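You operate a simulated robot arm through the tools that you are given. There is no shell and no other tool. Be economical: measure what you need, move in short steps, check, and stop when the job is done.

The job below is to be done with a simulated robot arm. You get a single attempt, and the scene is never put back.

## Task
Stack the cheese mould marked "pepper" from the butcher block top on top of the cheese mould marked "paneer".

Only the result counts: the job must be done as asked and must still hold three seconds after the hand-in. Knocking over, shifting, dropping, spilling or breaking anything else fails it.

## Robot
A 6-joint arm with a two-finger parallel gripper, fixed in place. Base frame: the origin is at the foot of the arm, x ahead of it, y to its left, z up; the work surface is at about z = 0. Lengths are in m, angles in degrees, forces in N, time in s.
With the tool pointing down near the work surface it reaches from about 0.16 to 0.42 m from the base axis. Its first joint turns from -66.0 to 66.0 degrees. Payload 1.57 kg.
The tool frame sits at the grasp point between the pads (the TCP): z along the fingers, y along the line on which they close. The tips reach 0.03 m beyond it. The gripper opens to 0.08 m. The fingers are 0.017 m wide and 0.012 m thick; the gripper's body (0.04 by 0.082 m) begins 0.08 m behind the TCP.
Orientation is told as [roll, pitch, yaw] about the base's x, y, z axes, in that order, counted from this pose: with the fingers straight down and closing along the base's y, the tool's x points along the base's -x, its y along +y and its z along -z.

## Interface
- The arm moves only by the tool move_arm. Its argument "plan" is a list of rows, each an object (a shift or turn left out is 0, a gripper value left out holds the last) with "xyz": the shift along the tool's x, y, z in m, a list of three; "angular": the turn, a rotation vector about the tool's x, y, z in degrees, a list of three; "grip": the gripper command, from -1 (shut) to 1 (fully open), values between in proportion. In form: [{"xyz": [tx, ty, tz], "angular": [wx, wy, wz], "grip": grip}, ...]. A call has 1 to 8 rows; each row is the pose to reach, as a shift and turn from the pose commanded when the call began, along the tool's axes at that moment. A row lasts 0.2 s, in which the tool goes at most 0.05 m and 8.6 degrees; a call with a longer step from one row to the next is refused whole, and so is a gripper value outside its range. A pose out of reach is approached as far as the arm can. The call stops where the force on the tool passes 40 N (or 10 N more than at its start, if that is more) or the arm is blocked; 0.2 s more then pass. The fingers move at their own pace (about 0.153 m/s each) and stop on an object; they squeeze with about 39 N. The grip force told is the motor's: it shows also when the fingers shut on nothing. Time passes only in rows, and 0.2 s behind the last, so rows that repeat a pose let the fingers close. It gives the time, the measured TCP pose, the force on the tool (base axes), the opening and the grip force at its end, in the units of the frame above (readings bear some noise), and new pictures: "show" is both (left out), scene, wrist or none.
- Cameras (640 x 400 px; columns grow to the right, rows downward): "scene" is fixed at [0.0466, -0.3284, 0.4122]; the picture's right is [0.84, -0.55, 0.00], its down [-0.37, -0.56, -0.74] and it looks along [0.41, 0.62, -0.67] (base axes); focal length 214 px, centre (320, 200). "wrist" rides on the gripper at [0.072, -0.007, -0.122] in the tool frame; the picture's right is [0.09, 1.00, 0.00], its down [-0.84, 0.08, -0.54] and it looks along [-0.54, 0.05, 0.84] (tool axes); focal length 238 px, centre (320, 200). There is no depth. A picture from a camera that has moved, and an enlarged one, comes with that camera's place and axes in the base frame and with its lens.
- close_up(camera, box): a new picture of the part [left, top, right, bottom] of that camera's present view, enlarged. It takes no simulated time.
- sign_off(): hands the job in; it is judged then, once.

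Go step by step. Nothing tells you positions but the pictures and the camera data: compare them with the known pose of the tool, close in by small moves and look again before you grip or let go. The budget is 90 turns and 200 pictures, counting those below and the enlarged ones. Unless the task says otherwise, let go and move clear before handing in, and close with one line.

The tools are called after "Request:" as name(argument=value, ...) on one line, values as JSON. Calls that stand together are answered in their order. move_arm: Moves the arm, as the interface text tells. Its arguments: {"type":"object","properties":{"plan":{"type":"array","items":{"type":"object","properties":{"xyz":{"type":"array","items":{"type":"number"}},"angular":{"type":"array","items":{"type":"number"}},"grip":{"type":"number"}}}},"show":{"type":"string","enum":["both","scene","wrist","none"]}},"required":["plan"]} The other tools are called the same way: close_up (camera, box) takes an enlarged picture of a part of a camera's view; sign_off () hands the job in.

At the start:

```text
clock: 0.0
eef_pos: [0.1926, -0.1671, 0.2606]
tcp_rot: [-0.1, 0.0, -0.2]
wrist_force: [-0.6, -0.7, 0.1]
width: 0.0802
finger_force: 0.0
```

scene: 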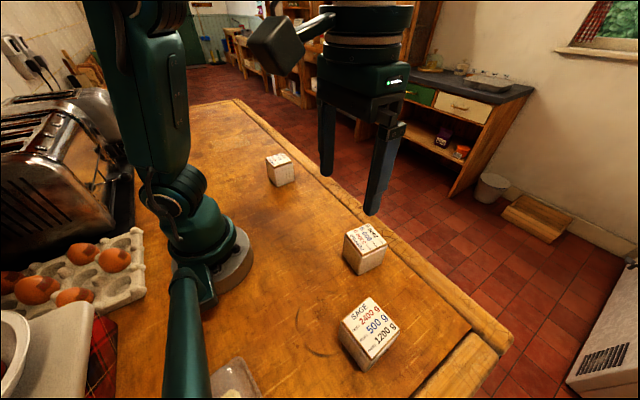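
wrist: 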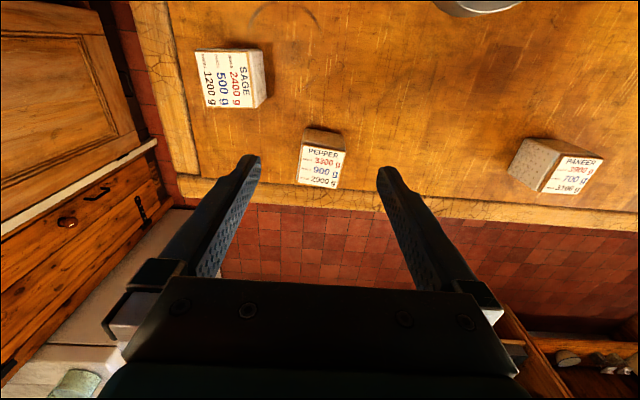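

I see three small blocks: SAGE, PEPPER (middle) and PANEER (far). I'll enlarge the pictures to read the labels and measure where they sit.

Request:
close_up(camera="wrist", box=[260, 110, 380, 200])

Request:
close_up(camera="wrist", box=[500, 120, 620, 210])

Request:
close_up(camera="scene", box=[240, 140, 400, 280])

```text
4.44 times, centred on (320, 155) of wrist
camera zoom: at [0.1209, -0.173, 0.3837], right [-0.09, 1.0, 0.0], down [0.84, 0.08, 0.54], along [0.54, 0.05, -0.84], focal length 1059 px, centre (320, 400)
```

zoom: 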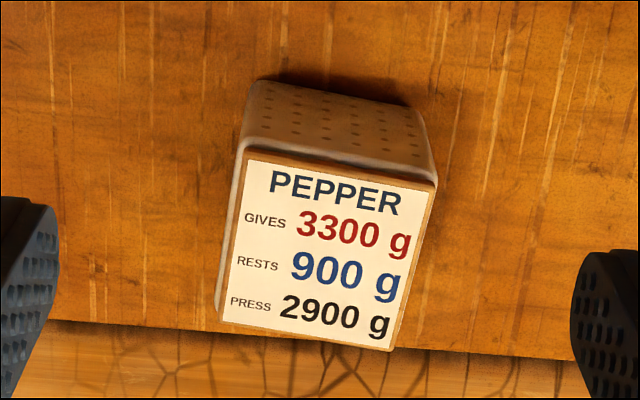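

```text
4.44 times, centred on (560, 165) of wrist
camera zoom: at [0.1209, -0.173, 0.3837], right [-0.09, 1.0, 0.0], down [0.84, 0.08, 0.54], along [0.54, 0.05, -0.84], focal length 1059 px, centre (-747, 356)
```

zoom: 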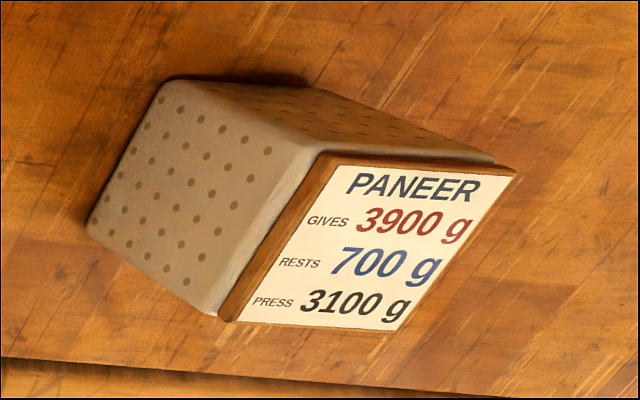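

```text
2.86 times, centred on (320, 210) of scene
camera zoom: at [0.0466, -0.3284, 0.4122], right [0.84, -0.55, 0.0], down [-0.37, -0.56, -0.74], along [0.41, 0.62, -0.67], focal length 613 px, centre (320, 171)
```

zoom: 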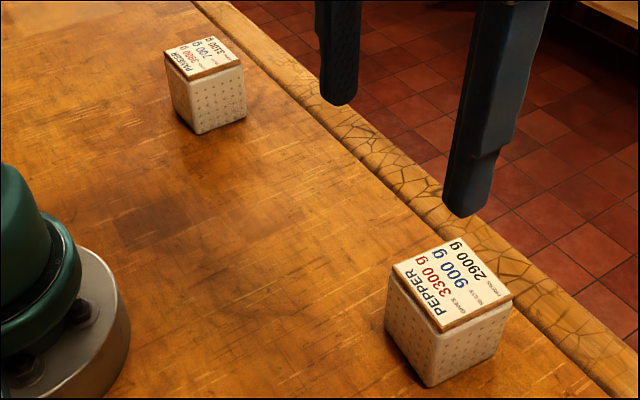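

PEPPER's top centre triangulates to about (0.268, -0.158, 0.069), side about 0.06, yaw about -5°. PANEER is near (0.248, 0.21). "GIVES 3300 g" may be a squeeze limit below the gripper's 39 N, so I'll grip gently. First I'll move above PEPPER.

Request:
move_arm(plan=[{"xyz": [-0.038, 0.004, 0.03], "angular": [0, 0, 2.5], "grip": 1}, {"xyz": [-0.0756, 0.0088, 0.06], "angular": [0, 0, 5]}, {"xyz": [-0.0756, 0.0088, 0.1], "angular": [0, 0, 5]}, {"xyz": [-0.0756, 0.0088, 0.12], "angular": [0, 0, 5]}, {"xyz": [-0.0756, 0.0088, 0.12], "angular": [0, 0, 5]}])

```text
clock: 1.2
eef_pos: [0.2687, -0.1616, 0.1388]
tcp_rot: [-0.1, -0.1, -5.1]
wrist_force: [-0.2, 0.9, 0.7]
width: 0.0798
finger_force: 0.0
camera wrist: at [0.196, -0.1603, 0.2618], right [0.0, 1.0, 0.0], down [0.84, 0.0, 0.54], along [0.54, 0.0, -0.84], focal length 238 px, centre (320, 200)
```

scene: 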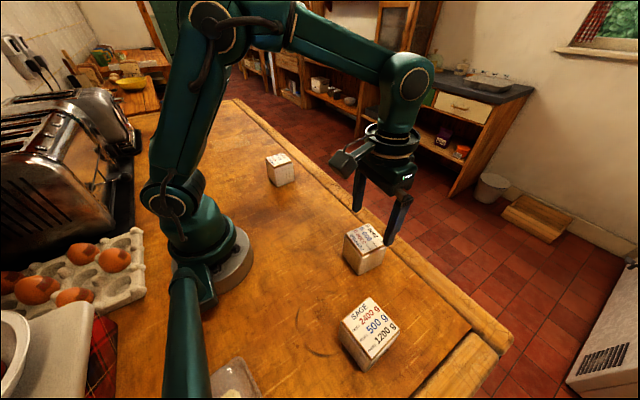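
wrist: 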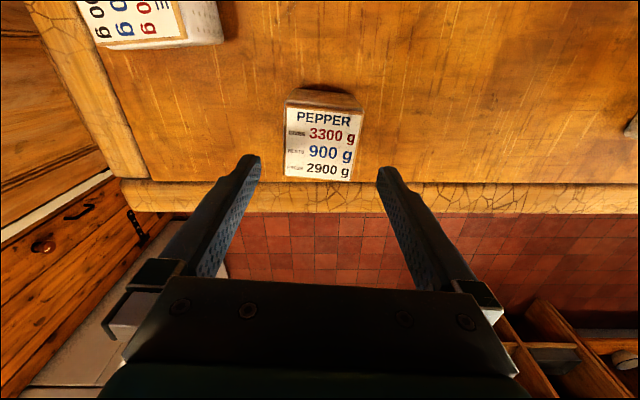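

Request:
close_up(camera="wrist", box=[230, 70, 410, 190])

```text
3.33 times, centred on (320, 130) of wrist
camera zoom: at [0.196, -0.1603, 0.2618], right [0.0, 1.0, 0.0], down [0.84, 0.0, 0.54], along [0.54, 0.0, -0.84], focal length 794 px, centre (320, 433)
```

zoom: 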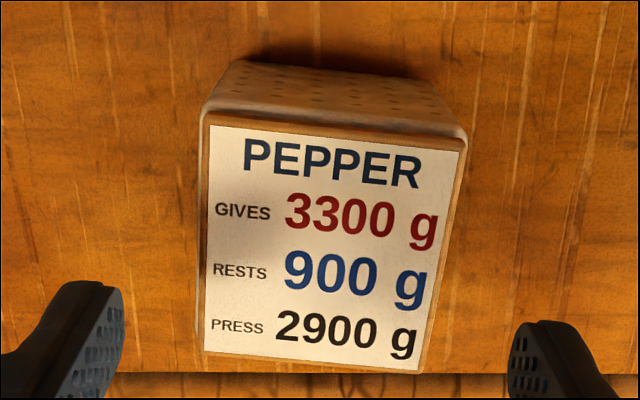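

The gripper is centred over PEPPER within a couple of millimetres, and only about 1° of yaw remains. I'll descend with the fingers open.

Request:
move_arm(plan=[{"xyz": [0, 0, 0.035], "angular": [0, 0, 1], "grip": 1}, {"xyz": [0, 0, 0.07], "angular": [0, 0, 1]}, {"xyz": [0, 0, 0.1], "angular": [0, 0, 1]}, {"xyz": [0, 0, 0.1], "angular": [0, 0, 1]}])

```text
clock: 2.2
eef_pos: [0.2688, -0.1614, 0.0403]
tcp_rot: [-0.1, 0.0, -6.0]
wrist_force: [1.2, -0.1, -0.3]
width: 0.0799
finger_force: 0.0
camera wrist: at [0.1962, -0.1588, 0.1636], right [0.01, 1.0, 0.0], down [0.84, -0.01, 0.54], along [0.54, -0.01, -0.84], focal length 238 px, centre (320, 200)
```

scene: 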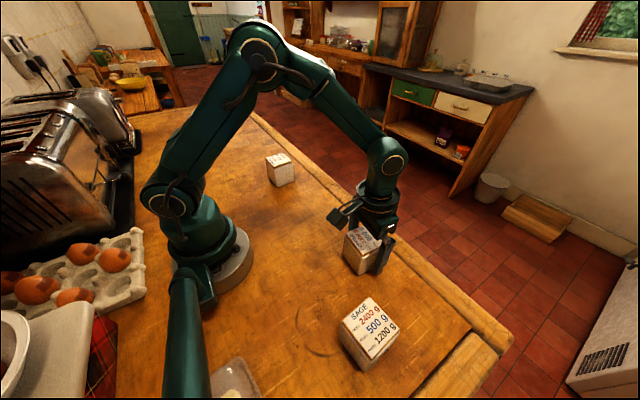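
wrist: 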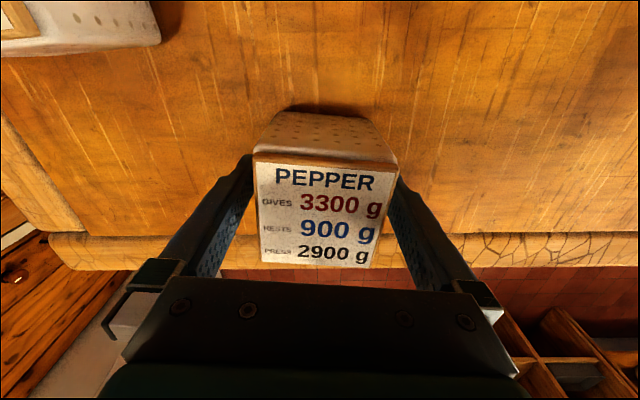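

The fingers straddle PEPPER. I'll close in small steps while watching the grip force.

Request:
move_arm(plan=[{"grip": 0.7}, {"grip": 0.6}, {"grip": 0.6}], show="wrist")

```text
clock: 3.0
eef_pos: [0.2688, -0.1621, 0.0407]
tcp_rot: [-0.2, 0.0, -6.2]
wrist_force: [0.4, 0.7, 0.2]
width: 0.0642
finger_force: 0.5
camera wrist: at [0.1962, -0.1589, 0.1639], right [0.01, 1.0, 0.0], down [0.84, -0.01, 0.54], along [0.54, -0.01, -0.84], focal length 238 px, centre (320, 200)
```

wrist: 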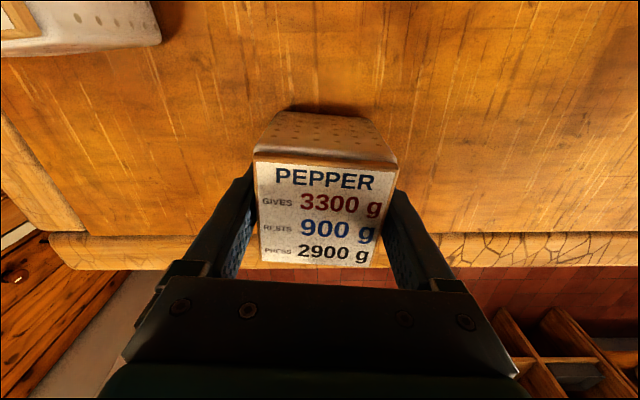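

Request:
move_arm(plan=[{"grip": 0.55}, {"grip": 0.55}], show="none")

```text
clock: 3.6
eef_pos: [0.2679, -0.1615, 0.0407]
tcp_rot: [-0.1, 0.0, -6.1]
wrist_force: [-0.2, 1.1, 1.0]
width: 0.0638
finger_force: 39.2
```

Request:
close_up(camera="wrist", box=[230, 90, 410, 280])

Request:
move_arm(plan=[{"grip": 0.585}, {"grip": 0.585}], show="none")

```text
2.11 times, centred on (320, 185) of wrist
camera zoom: at [0.1962, -0.1589, 0.1639], right [0.01, 1.0, 0.0], down [0.84, -0.01, 0.54], along [0.54, -0.01, -0.84], focal length 502 px, centre (320, 232)
```

zoom: 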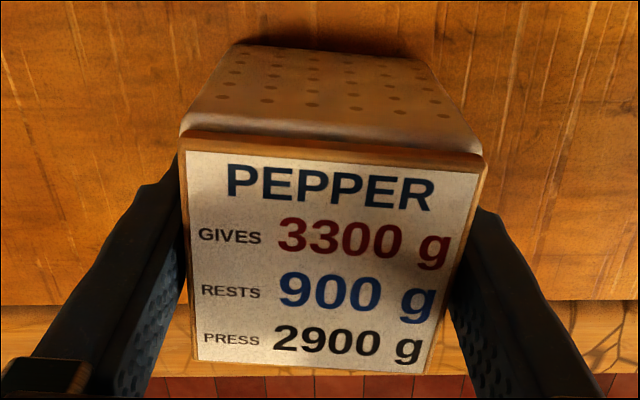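

```text
clock: 4.2
eef_pos: [0.2687, -0.1605, 0.0395]
tcp_rot: [-0.1, 0.0, -6.1]
wrist_force: [0.1, -0.1, 0.4]
width: 0.0642
finger_force: 0.6
```

PEPPER looks intact. The force jumps between 0 and 39 N over a very narrow command range, so I'll see whether a middle value is available.

Request:
move_arm(plan=[{"grip": 0.575}, {"grip": 0.575}], show="none")

Request:
move_arm(plan=[{"grip": 0.567}, {"grip": 0.567}], show="none")

```text
clock: 4.8
eef_pos: [0.2685, -0.1614, 0.0399]
tcp_rot: [-0.2, 0.0, -6.1]
wrist_force: [-0.4, -0.1, 0.4]
width: 0.0641
finger_force: 0.6
```

```text
clock: 5.4
eef_pos: [0.269, -0.1607, 0.0402]
tcp_rot: [-0.1, 0.0, -6.1]
wrist_force: [-0.5, -0.9, 0.3]
width: 0.064
finger_force: 8.1
```

Request:
move_arm(plan=[{"grip": 0.56}, {"grip": 0.56}], show="none")

```text
clock: 6.0
eef_pos: [0.2691, -0.1606, 0.0398]
tcp_rot: [-0.1, 0.1, -6.3]
wrist_force: [-1.0, -0.5, 0.5]
width: 0.0639
finger_force: 39.0
```

Request:
move_arm(plan=[{"grip": 0.563}, {"grip": 0.563}], show="none")

```text
clock: 6.6
eef_pos: [0.2687, -0.1605, 0.0399]
tcp_rot: [-0.1, 0.0, -6.2]
wrist_force: [0.2, 0.3, -0.4]
width: 0.0637
finger_force: 39.1
```

Request:
move_arm(plan=[{"grip": 0.566}, {"grip": 0.566}], show="none")

```text
clock: 7.2
eef_pos: [0.2687, -0.161, 0.041]
tcp_rot: [-0.1, -0.1, -6.1]
wrist_force: [-0.3, 0.1, -0.4]
width: 0.0637
finger_force: 38.5
```

Request:
move_arm(plan=[{"grip": 0.569}, {"grip": 0.569}], show="none")

```text
clock: 7.8
eef_pos: [0.269, -0.1601, 0.0402]
tcp_rot: [-0.2, 0.1, -6.1]
wrist_force: [0.4, 0.2, 0.6]
width: 0.0638
finger_force: 39.0
```

Request:
move_arm(plan=[{"grip": 0.573}, {"grip": 0.573}, {"grip": 0.573}], show="wrist")

```text
clock: 8.6
eef_pos: [0.2691, -0.1601, 0.0406]
tcp_rot: [-0.2, 0.0, -6.2]
wrist_force: [0.6, -0.6, -0.1]
width: 0.0638
finger_force: 0.5
camera wrist: at [0.1962, -0.1589, 0.1639], right [0.01, 1.0, 0.0], down [0.84, -0.01, 0.54], along [0.54, -0.01, -0.84], focal length 238 px, centre (320, 200)
```

wrist: 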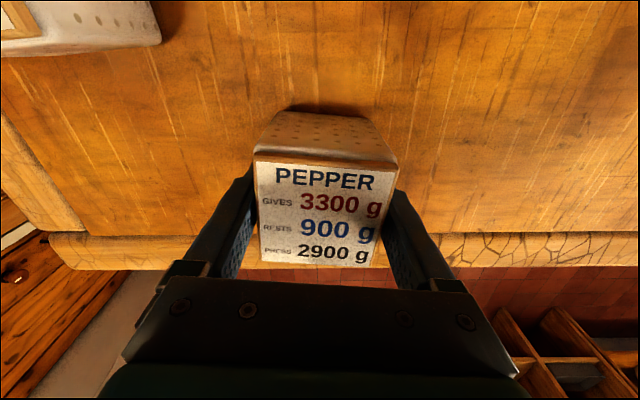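

Intermediate forces aren't reliable, and the full squeeze leaves PEPPER unmarked. I'll take a firm grip and lift a little to test it.

Request:
move_arm(plan=[{"grip": 0.5}, {"grip": 0.5}, {"xyz": [0, 0, -0.005]}, {"xyz": [0, 0, -0.015]}, {"xyz": [0, 0, -0.03]}, {"xyz": [0, 0, -0.03]}])

```text
clock: 10.0
eef_pos: [0.2691, -0.1585, 0.0699]
tcp_rot: [-0.1, 0.0, -6.0]
wrist_force: [-0.2, -0.1, 0.1]
width: 0.0638
finger_force: 39.2
camera wrist: at [0.196, -0.1576, 0.1931], right [0.01, 1.0, 0.0], down [0.84, -0.01, 0.54], along [0.54, -0.01, -0.84], focal length 238 px, centre (320, 200)
```

scene: 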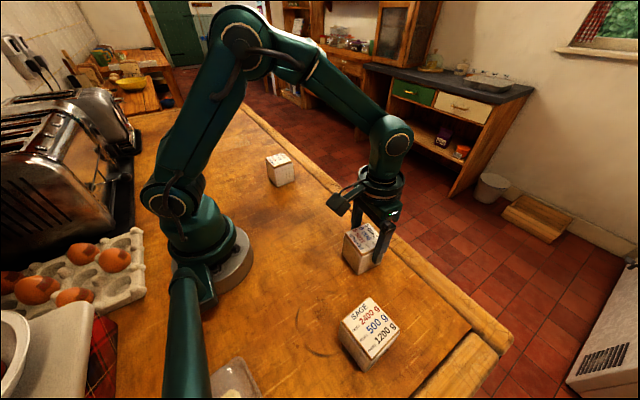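
wrist: 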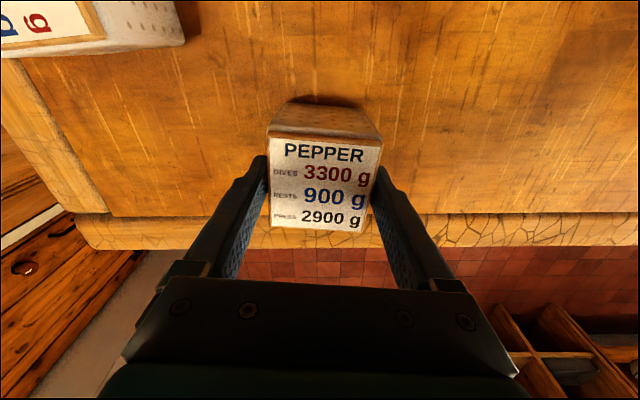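

PEPPER didn't come up: the fingers slid along it, and it still stands on the block top. I'll look closely before trying again.

Request:
close_up(camera="scene", box=[310, 180, 430, 290])

Request:
close_up(camera="wrist", box=[230, 80, 410, 260])

```text
3.64 times, centred on (370, 235) of scene
camera zoom: at [0.0466, -0.3284, 0.4122], right [0.84, -0.55, 0.0], down [-0.37, -0.56, -0.74], along [0.41, 0.62, -0.67], focal length 780 px, centre (138, 73)
```

zoom: 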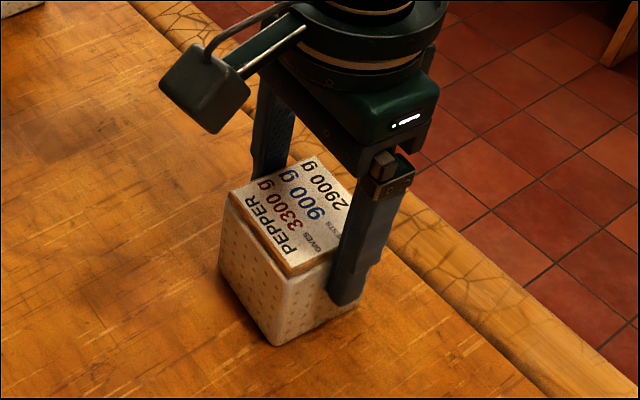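

```text
2.22 times, centred on (320, 170) of wrist
camera zoom: at [0.196, -0.1576, 0.1931], right [0.01, 1.0, 0.0], down [0.84, -0.01, 0.54], along [0.54, -0.01, -0.84], focal length 530 px, centre (320, 267)
```

zoom: 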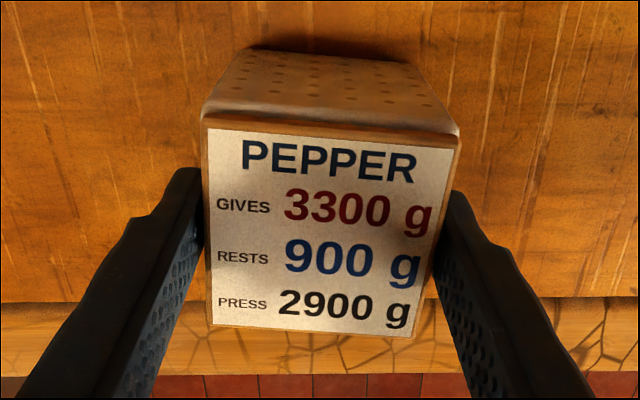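

Request:
move_arm(plan=[{"xyz": [0, 0, -0.003], "grip": 0.3}], show="none")

Request:
move_arm(plan=[{"xyz": [0, 0, 0.02], "grip": 0.3}], show="wrist")

```text
clock: 10.4
eef_pos: [0.2687, -0.1583, 0.0723]
tcp_rot: [-0.2, 0.0, -6.1]
wrist_force: [0.2, 1.0, -2.5]
width: 0.0636
finger_force: 38.9
```

```text
clock: 10.8
eef_pos: [0.2706, -0.1586, 0.0642]
tcp_rot: [-0.2, -0.4, -6.0]
wrist_force: [0.6, -0.5, -1.9]
width: 0.0635
finger_force: 38.2
stopped in row 1: the force on the tool passed its limit (the readings are from after the stop); the commanded pose is now the measured one
camera wrist: at [0.1971, -0.1575, 0.1874], right [0.01, 1.0, 0.0], down [0.84, -0.01, 0.55], along [0.55, -0.01, -0.84], focal length 238 px, centre (320, 200)
```

wrist: 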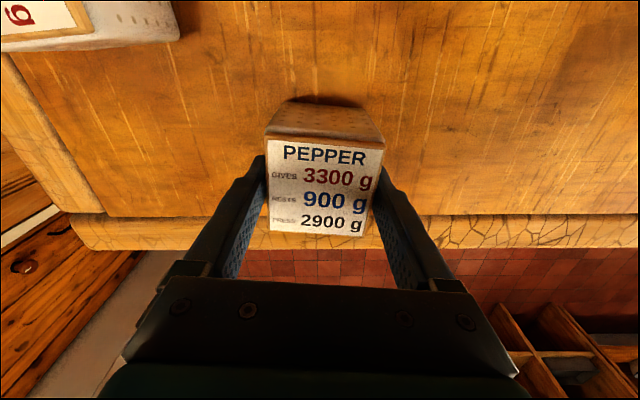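

Pushing down met high friction, but the upward move slid. Perhaps the grip hadn't built up when the lift began. With the grip now long established I'll open, go lower, close for longer, lift a few millimetres and read the force.

Request:
move_arm(plan=[{"grip": 0.9}, {"grip": 0.9}, {"xyz": [0.003, 0, 0.015], "grip": 0.9}, {"xyz": [0.003, 0, 0.03], "grip": 0.9}, {"xyz": [0.003, 0, 0.03], "grip": 0.9}], show="wrist")

Request:
move_arm(plan=[{"grip": 0.4}, {"grip": 0.3}, {"grip": 0.2}, {"grip": 0.0}, {"grip": 0.0}, {"grip": -0.2}], show="none")

Request:
move_arm(plan=[{"xyz": [0, 0, -0.001]}, {"xyz": [0, 0, -0.002]}], show="none")

Request:
move_arm(plan=[{"xyz": [0, 0, -0.002]}, {"xyz": [0, 0, -0.004]}, {"xyz": [0, 0, -0.006]}], show="wrist")

```text
clock: 12.0
eef_pos: [0.2669, -0.1598, 0.0323]
tcp_rot: [-0.3, -0.5, -6.0]
wrist_force: [-0.3, -0.7, 0.1]
width: 0.0757
finger_force: 0.1
camera wrist: at [0.1942, -0.1571, 0.156], right [0.01, 1.0, 0.0], down [0.84, -0.01, 0.55], along [0.55, -0.01, -0.84], focal length 238 px, centre (320, 200)
```

wrist: 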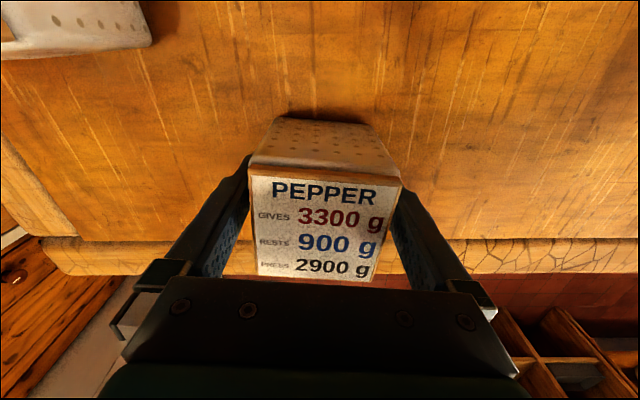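

```text
clock: 13.4
eef_pos: [0.2676, -0.1588, 0.033]
tcp_rot: [-0.2, -0.4, -6.0]
wrist_force: [-0.2, -0.1, 0.7]
width: 0.0637
finger_force: 39.0
```

```text
clock: 14.0
eef_pos: [0.2684, -0.1596, 0.0351]
tcp_rot: [-0.2, -0.4, -6.0]
wrist_force: [-0.5, 0.9, -1.8]
width: 0.0639
finger_force: 39.0
```

```text
clock: 14.8
eef_pos: [0.2665, -0.159, 0.0417]
tcp_rot: [-0.2, -0.5, -6.0]
wrist_force: [0.3, -0.1, -2.6]
width: 0.0638
finger_force: 39.6
camera wrist: at [0.194, -0.157, 0.1652], right [0.01, 1.0, 0.0], down [0.84, -0.01, 0.55], along [0.55, -0.01, -0.84], focal length 238 px, centre (320, 200)
```

wrist: 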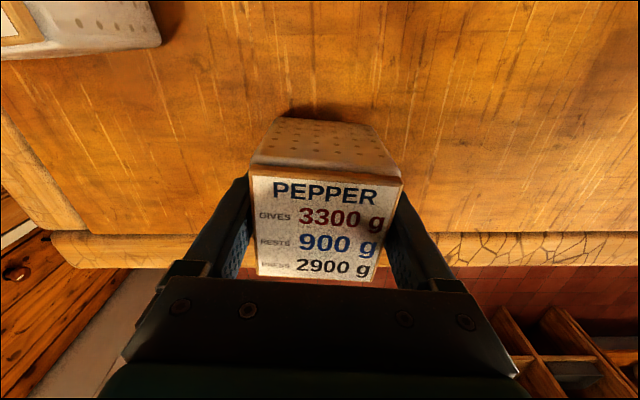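

This time PEPPER came up with the fingers: the label stays the same size in the wrist view, and the load is about 2.5 N. I'll lift it smoothly, keeping the squeeze.

Request:
move_arm(plan=[{"xyz": [0, 0, -0.004]}, {"xyz": [0, 0, -0.012]}, {"xyz": [0, 0, -0.022]}, {"xyz": [0, 0, -0.034]}, {"xyz": [0, 0, -0.044]}, {"xyz": [0, 0, -0.05]}, {"xyz": [0, 0, -0.052]}])

```text
clock: 16.4
eef_pos: [0.2679, -0.1586, 0.0935]
tcp_rot: [-0.2, -0.4, -6.0]
wrist_force: [-0.8, 0.1, -3.3]
width: 0.0638
finger_force: 38.8
camera wrist: at [0.1939, -0.157, 0.2169], right [0.01, 1.0, 0.0], down [0.84, -0.01, 0.55], along [0.55, -0.01, -0.84], focal length 238 px, centre (320, 200)
```

scene: 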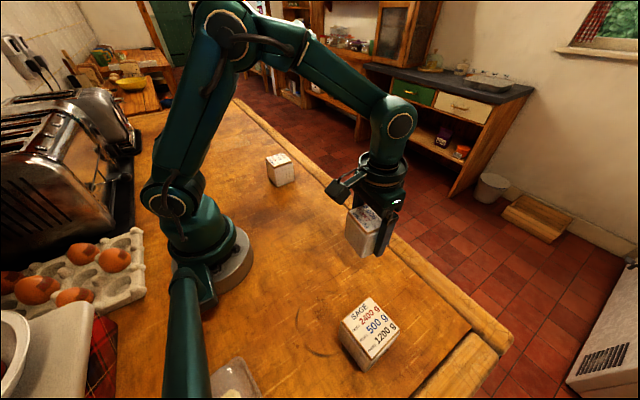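
wrist: 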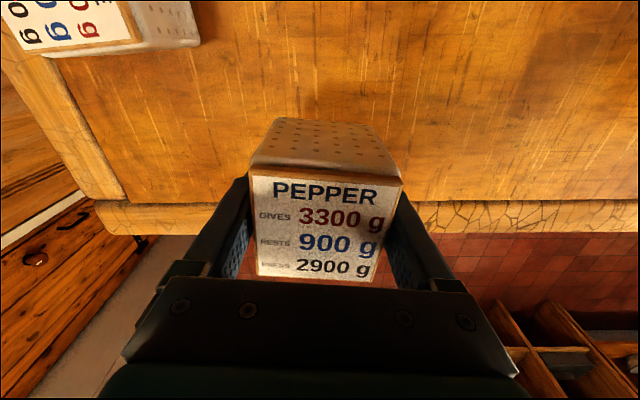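

PEPPER is held firmly. I'll raise it and carry it part of the way toward PANEER, to measure from a clear view.

Request:
move_arm(plan=[{"xyz": [0, 0, -0.015]}, {"xyz": [0, 0, -0.04]}, {"xyz": [0, 0, -0.07]}, {"xyz": [0, 0, -0.09]}, {"xyz": [0, 0, -0.1]}], show="none")

Request:
move_arm(plan=[{"xyz": [0.003, 0.015, 0]}, {"xyz": [0.01, 0.05, 0]}, {"xyz": [0.018, 0.092, 0]}, {"xyz": [0.026, 0.135, 0]}, {"xyz": [0.034, 0.178, 0]}, {"xyz": [0.041, 0.218, 0]}, {"xyz": [0.045, 0.245, 0]}, {"xyz": [0.045, 0.256, 0]}])

```text
clock: 17.6
eef_pos: [0.2675, -0.1575, 0.1946]
tcp_rot: [-0.2, -0.4, -6.0]
wrist_force: [-0.4, 0.6, -3.5]
width: 0.0637
finger_force: 39.1
```

```text
clock: 19.4
eef_pos: [0.247, 0.1022, 0.1936]
tcp_rot: [-0.2, -0.5, -6.0]
wrist_force: [-0.2, 0.2, -3.5]
width: 0.0639
finger_force: 39.1
camera wrist: at [0.1735, 0.1028, 0.3171], right [0.01, 1.0, 0.0], down [0.84, -0.01, 0.55], along [0.55, -0.01, -0.84], focal length 238 px, centre (320, 200)
```

scene: 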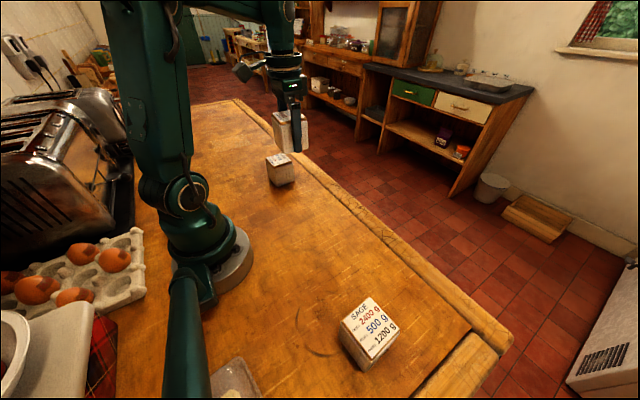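
wrist: 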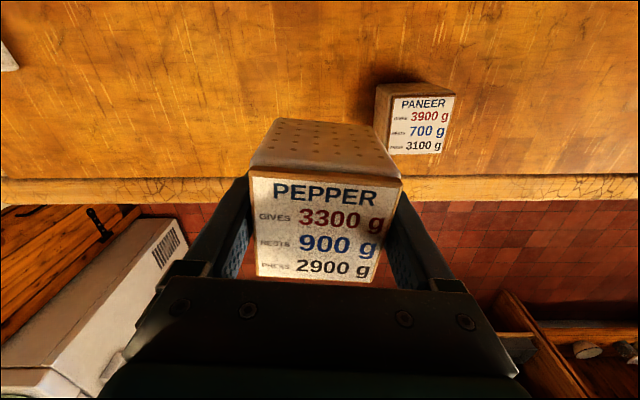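

Request:
close_up(camera="wrist", box=[360, 65, 480, 165])

Request:
close_up(camera="scene", box=[250, 100, 330, 195])

```text
4.00 times, centred on (420, 115) of wrist
camera zoom: at [0.1735, 0.1028, 0.3171], right [0.01, 1.0, 0.0], down [0.84, -0.01, 0.55], along [0.55, -0.01, -0.84], focal length 953 px, centre (-80, 540)
```

zoom: 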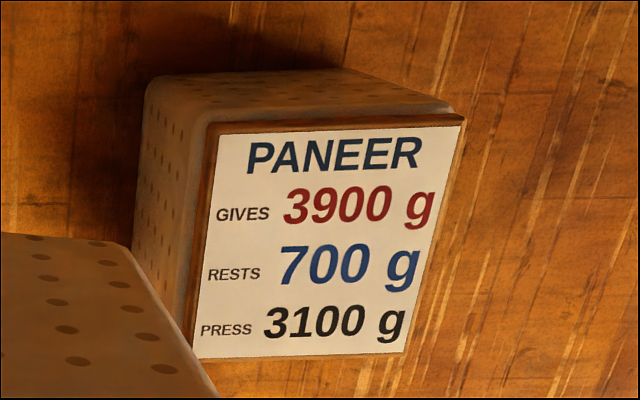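

```text
4.21 times, centred on (290, 148) of scene
camera zoom: at [0.0466, -0.3284, 0.4122], right [0.84, -0.55, 0.0], down [-0.37, -0.56, -0.74], along [0.41, 0.62, -0.67], focal length 903 px, centre (446, 421)
```

zoom: 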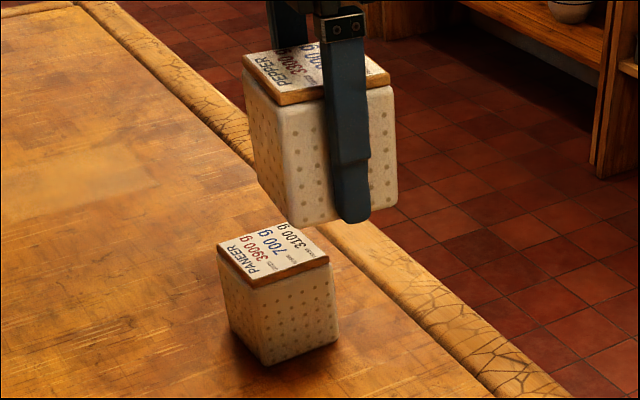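

PANEER's top centre works out at about (0.2475, 0.204, 0.070) with yaw about +1.7°. I'll move PEPPER over it, staying high, and turn to match.

Request:
move_arm(plan=[{"xyz": [0.002, 0.015, 0], "angular": [0, 0, -2]}, {"xyz": [0.006, 0.045, 0], "angular": [0, 0, -4]}, {"xyz": [0.01, 0.078, 0], "angular": [0, 0, -6]}, {"xyz": [0.0122, 0.097, 0.01], "angular": [0, 0, -7.5]}, {"xyz": [0.0122, 0.1021, 0.025], "angular": [0, 0, -7.5]}, {"xyz": [0.0122, 0.1021, 0.04], "angular": [0, 0, -7.5]}, {"xyz": [0.0122, 0.1021, 0.05], "angular": [0, 0, -7.5]}, {"xyz": [0.0122, 0.1021, 0.05], "angular": [0, 0, -7.5]}])

Request:
close_up(camera="scene", box=[240, 100, 330, 195])

Request:
close_up(camera="wrist", box=[220, 60, 420, 290])

```text
clock: 21.2
eef_pos: [0.2468, 0.2025, 0.1413]
tcp_rot: [-0.3, -0.3, 1.5]
wrist_force: [0.6, 0.6, -3.2]
width: 0.0639
finger_force: 39.1
camera wrist: at [0.1741, 0.1951, 0.265], right [-0.12, 0.99, 0.0], down [0.83, 0.1, 0.55], along [0.54, 0.06, -0.84], focal length 238 px, centre (320, 200)
```

scene: 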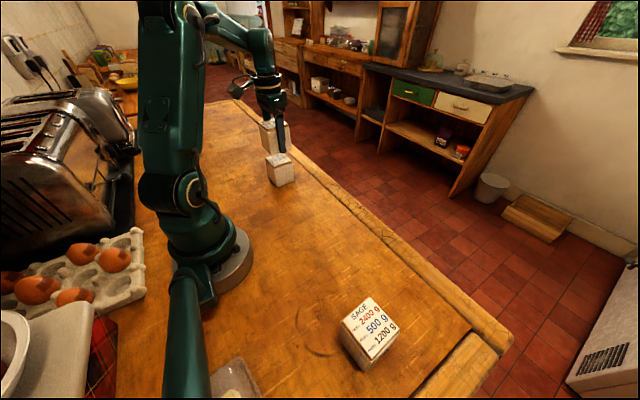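
wrist: 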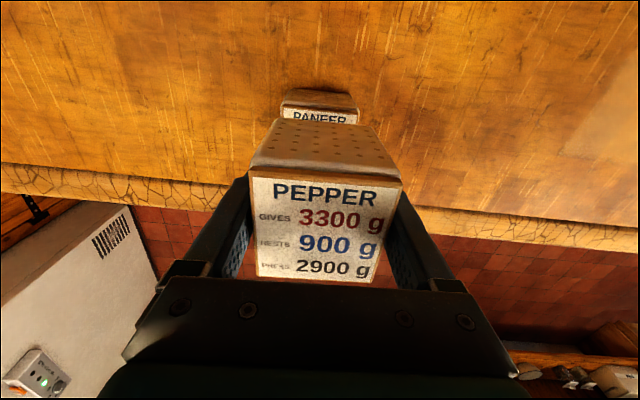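

```text
4.21 times, centred on (285, 148) of scene
camera zoom: at [0.0466, -0.3284, 0.4122], right [0.84, -0.55, 0.0], down [-0.37, -0.56, -0.74], along [0.41, 0.62, -0.67], focal length 903 px, centre (467, 421)
```

zoom: 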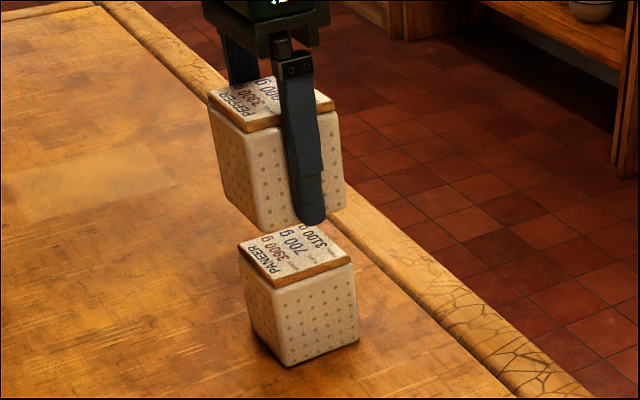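

```text
1.74 times, centred on (320, 175) of wrist
camera zoom: at [0.1741, 0.1951, 0.265], right [-0.12, 0.99, 0.0], down [0.83, 0.1, 0.55], along [0.54, 0.06, -0.84], focal length 414 px, centre (320, 244)
```

zoom: 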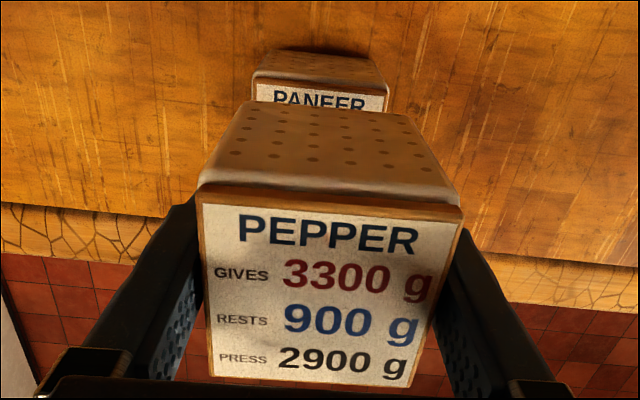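

PEPPER is within about 2 mm of being over PANEER. I'll correct that and descend to a few millimetres above it.

Request:
move_arm(plan=[{"xyz": [0.001, -0.002, 0.008], "angular": [0, 0, -0.7]}, {"xyz": [0.001, -0.002, 0.018], "angular": [0, 0, -0.7]}, {"xyz": [0.001, -0.002, 0.027], "angular": [0, 0, -0.7]}, {"xyz": [0.001, -0.002, 0.032], "angular": [0, 0, -0.7]}, {"xyz": [0.001, -0.002, 0.033], "angular": [0, 0, -0.7]}], show="wrist")

Request:
close_up(camera="scene", box=[250, 110, 320, 195])

```text
clock: 22.4
eef_pos: [0.2472, 0.2009, 0.1101]
tcp_rot: [-0.3, -0.3, 2.2]
wrist_force: [0.1, 0.2, -3.1]
width: 0.064
finger_force: 39.3
camera wrist: at [0.1738, 0.1926, 0.233], right [-0.13, 0.99, -0.01], down [0.83, 0.11, 0.55], along [0.54, 0.07, -0.84], focal length 238 px, centre (320, 200)
```

wrist: 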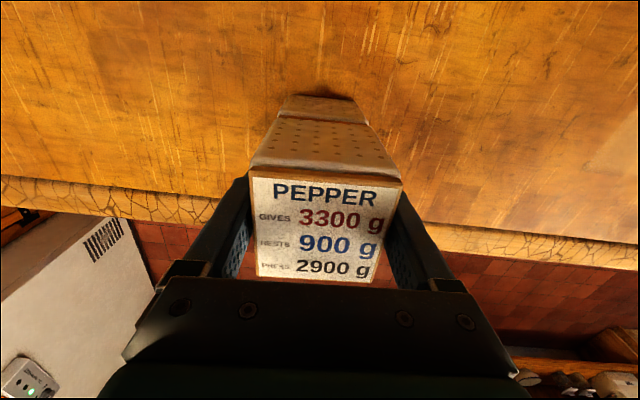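

```text
4.71 times, centred on (285, 152) of scene
camera zoom: at [0.0466, -0.3284, 0.4122], right [0.84, -0.55, 0.0], down [-0.37, -0.56, -0.74], along [0.41, 0.62, -0.67], focal length 1009 px, centre (485, 424)
```

zoom: 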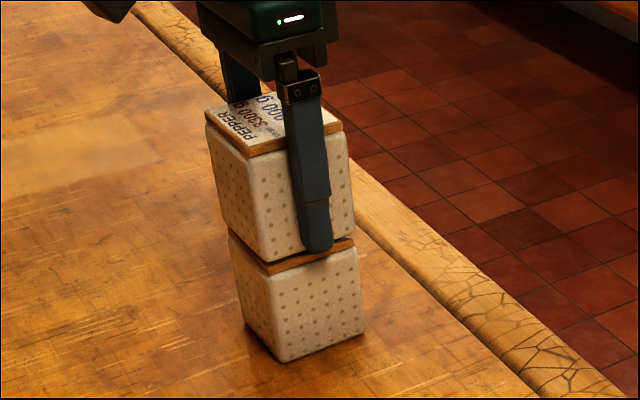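

The two are nearly touching and lined up. I'll lower in millimetre steps and read the force.

Request:
move_arm(plan=[{"xyz": [0, 0, 0.001]}, {"xyz": [0, 0, 0.002]}, {"xyz": [0, 0, 0.003]}, {"xyz": [0, 0, 0.004]}], show="none")

Request:
move_arm(plan=[{"xyz": [0, 0, 0.001]}], show="none")

```text
clock: 23.4
eef_pos: [0.2475, 0.2025, 0.1094]
tcp_rot: [-0.2, -0.5, 2.2]
wrist_force: [-6.2, -7.1, 36.0]
width: 0.0638
finger_force: 39.0
```

```text
clock: 23.8
eef_pos: [0.247, 0.2021, 0.1057]
tcp_rot: [-0.1, -0.6, 2.2]
wrist_force: [-1.7, -3.1, 39.0]
width: 0.064
finger_force: 39.1
```

Contact came sooner than I expected, and the tool is now pressing down at 39 N. I'll ease up at once.

Request:
move_arm(plan=[{"xyz": [0, 0, -0.001]}], show="none")

```text
clock: 24.2
eef_pos: [0.2476, 0.2013, 0.1054]
tcp_rot: [-0.1, -0.7, 2.2]
wrist_force: [6.4, -1.1, 26.6]
width: 0.0638
finger_force: 39.2
```

Request:
move_arm(plan=[{"xyz": [0, 0, -0.001]}], show="none")

Request:
close_up(camera="scene", box=[250, 110, 320, 195])

Request:
close_up(camera="wrist", box=[220, 60, 420, 290])

```text
clock: 24.6
eef_pos: [0.2456, 0.2016, 0.1078]
tcp_rot: [-0.2, -0.3, 2.1]
wrist_force: [6.0, 3.1, 14.2]
width: 0.0638
finger_force: 39.0
```

```text
4.71 times, centred on (285, 152) of scene
camera zoom: at [0.0466, -0.3285, 0.4121], right [0.84, -0.55, 0.0], down [-0.37, -0.56, -0.74], along [0.41, 0.62, -0.67], focal length 1009 px, centre (485, 424)
```

zoom: 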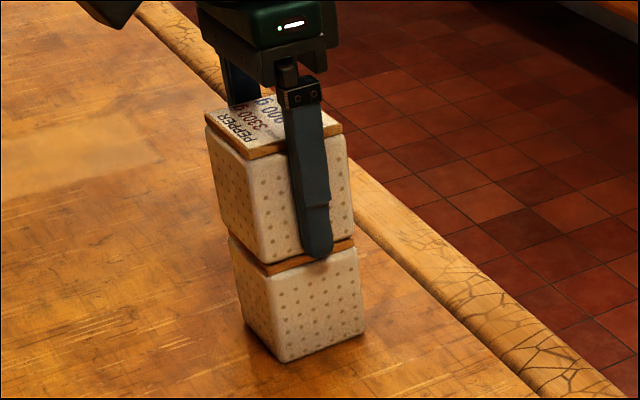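

```text
1.74 times, centred on (320, 175) of wrist
camera zoom: at [0.1738, 0.1932, 0.2298], right [-0.13, 0.99, 0.0], down [0.83, 0.11, 0.55], along [0.54, 0.07, -0.84], focal length 414 px, centre (320, 244)
```

zoom: 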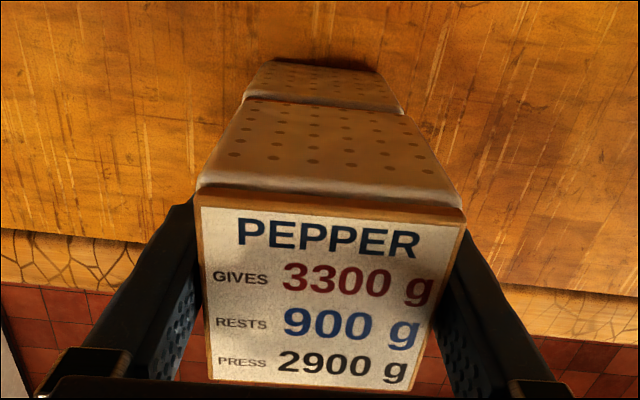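

Both moulds look intact and square on each other. I'll ease the last of the load off.

Request:
move_arm(plan=[{"xyz": [0, 0, -0.001]}], show="none")

```text
clock: 25.0
eef_pos: [0.2446, 0.2013, 0.1069]
tcp_rot: [-0.4, -0.1, 2.2]
wrist_force: [1.5, 2.2, 4.4]
width: 0.0637
finger_force: 39.5
```

The load is close to zero now, so PEPPER is resting on PANEER. I'll open the fingers in place.

Request:
move_arm(plan=[{"grip": 0.6}, {"grip": 0.65}, {"grip": 0.75}, {"grip": 0.9}, {"grip": 1}, {"grip": 1}])

Request:
close_up(camera="scene", box=[250, 110, 320, 195])

```text
clock: 26.4
eef_pos: [0.2471, 0.2014, 0.1074]
tcp_rot: [-0.3, -0.5, 2.1]
wrist_force: [0.3, 0.9, -0.3]
width: 0.0799
finger_force: 0.0
camera wrist: at [0.1739, 0.1929, 0.231], right [-0.13, 0.99, -0.01], down [0.83, 0.11, 0.55], along [0.54, 0.07, -0.84], focal length 238 px, centre (320, 200)
```

scene: 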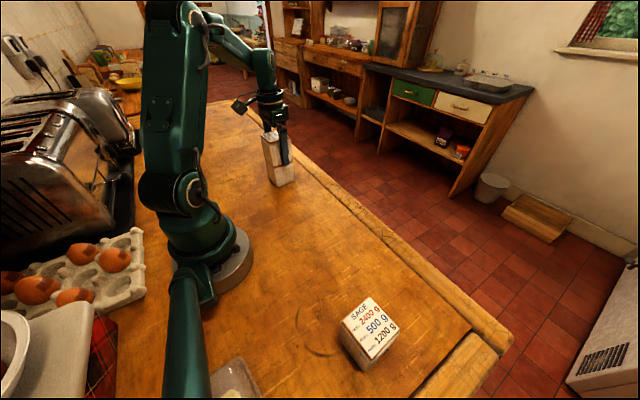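
wrist: 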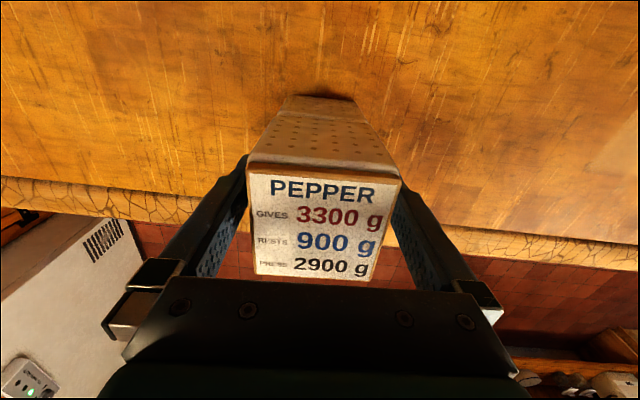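

```text
4.71 times, centred on (285, 152) of scene
camera zoom: at [0.0466, -0.3284, 0.4122], right [0.84, -0.55, 0.0], down [-0.37, -0.56, -0.74], along [0.41, 0.62, -0.67], focal length 1009 px, centre (485, 424)
```

zoom: 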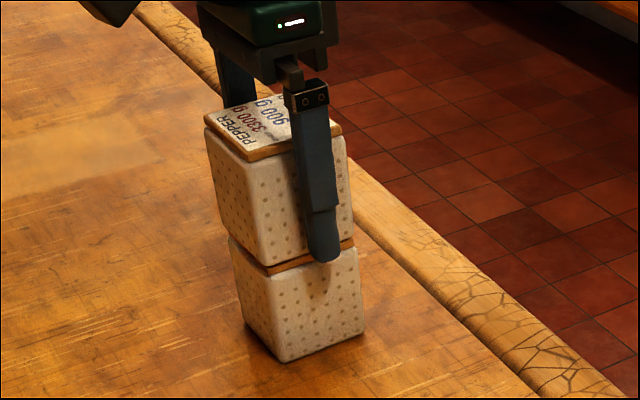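

The stack stands on its own with the fingers clear. I'll retreat straight up.

Request:
move_arm(plan=[{"xyz": [0, 0, -0.008]}, {"xyz": [0, 0, -0.02]}, {"xyz": [0, 0, -0.04]}, {"xyz": [0, 0, -0.065]}, {"xyz": [0, 0, -0.09]}, {"xyz": [0, 0, -0.11]}, {"xyz": [0, 0, -0.12]}, {"xyz": [0, 0, -0.12]}])

Request:
close_up(camera="scene", box=[250, 110, 320, 195])

```text
clock: 28.2
eef_pos: [0.2466, 0.2018, 0.2291]
tcp_rot: [-0.2, -0.3, 2.2]
wrist_force: [0.5, -0.3, 0.1]
width: 0.0801
finger_force: 0.1
camera wrist: at [0.1737, 0.1936, 0.352], right [-0.13, 0.99, -0.01], down [0.83, 0.11, 0.55], along [0.54, 0.07, -0.84], focal length 238 px, centre (320, 200)
```

scene: 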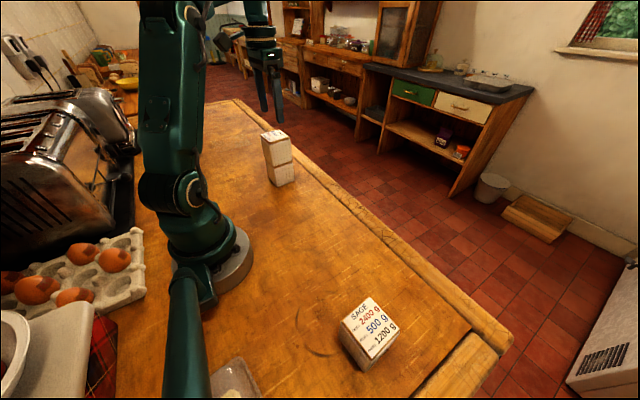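
wrist: 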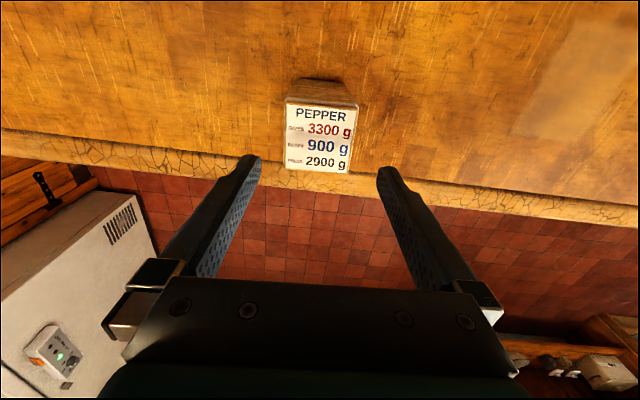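

```text
4.71 times, centred on (285, 152) of scene
camera zoom: at [0.0466, -0.3284, 0.4122], right [0.84, -0.55, 0.0], down [-0.37, -0.56, -0.74], along [0.41, 0.62, -0.67], focal length 1009 px, centre (485, 424)
```

zoom: 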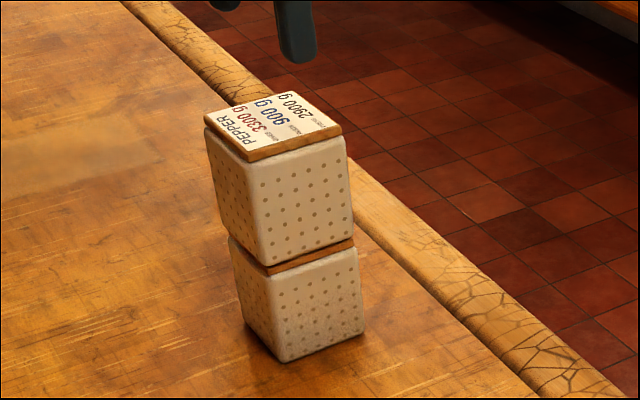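

PEPPER stands squarely on PANEER, the gripper is clear and SAGE hasn't moved. I'm handing the job in.

Request:
sign_off()

```text
The job is handed in.
```

The "pepper" mould is stacked on the "paneer" mould and was standing steady at hand-in, but the grip reached about 39 N and I pressed down on the stack at about 39 N while placing it. If the labels' "GIVES" figures (3300 g and 3900 g, about 32 N and 38 N) are load limits, both were exceeded, though neither mould showed damage.
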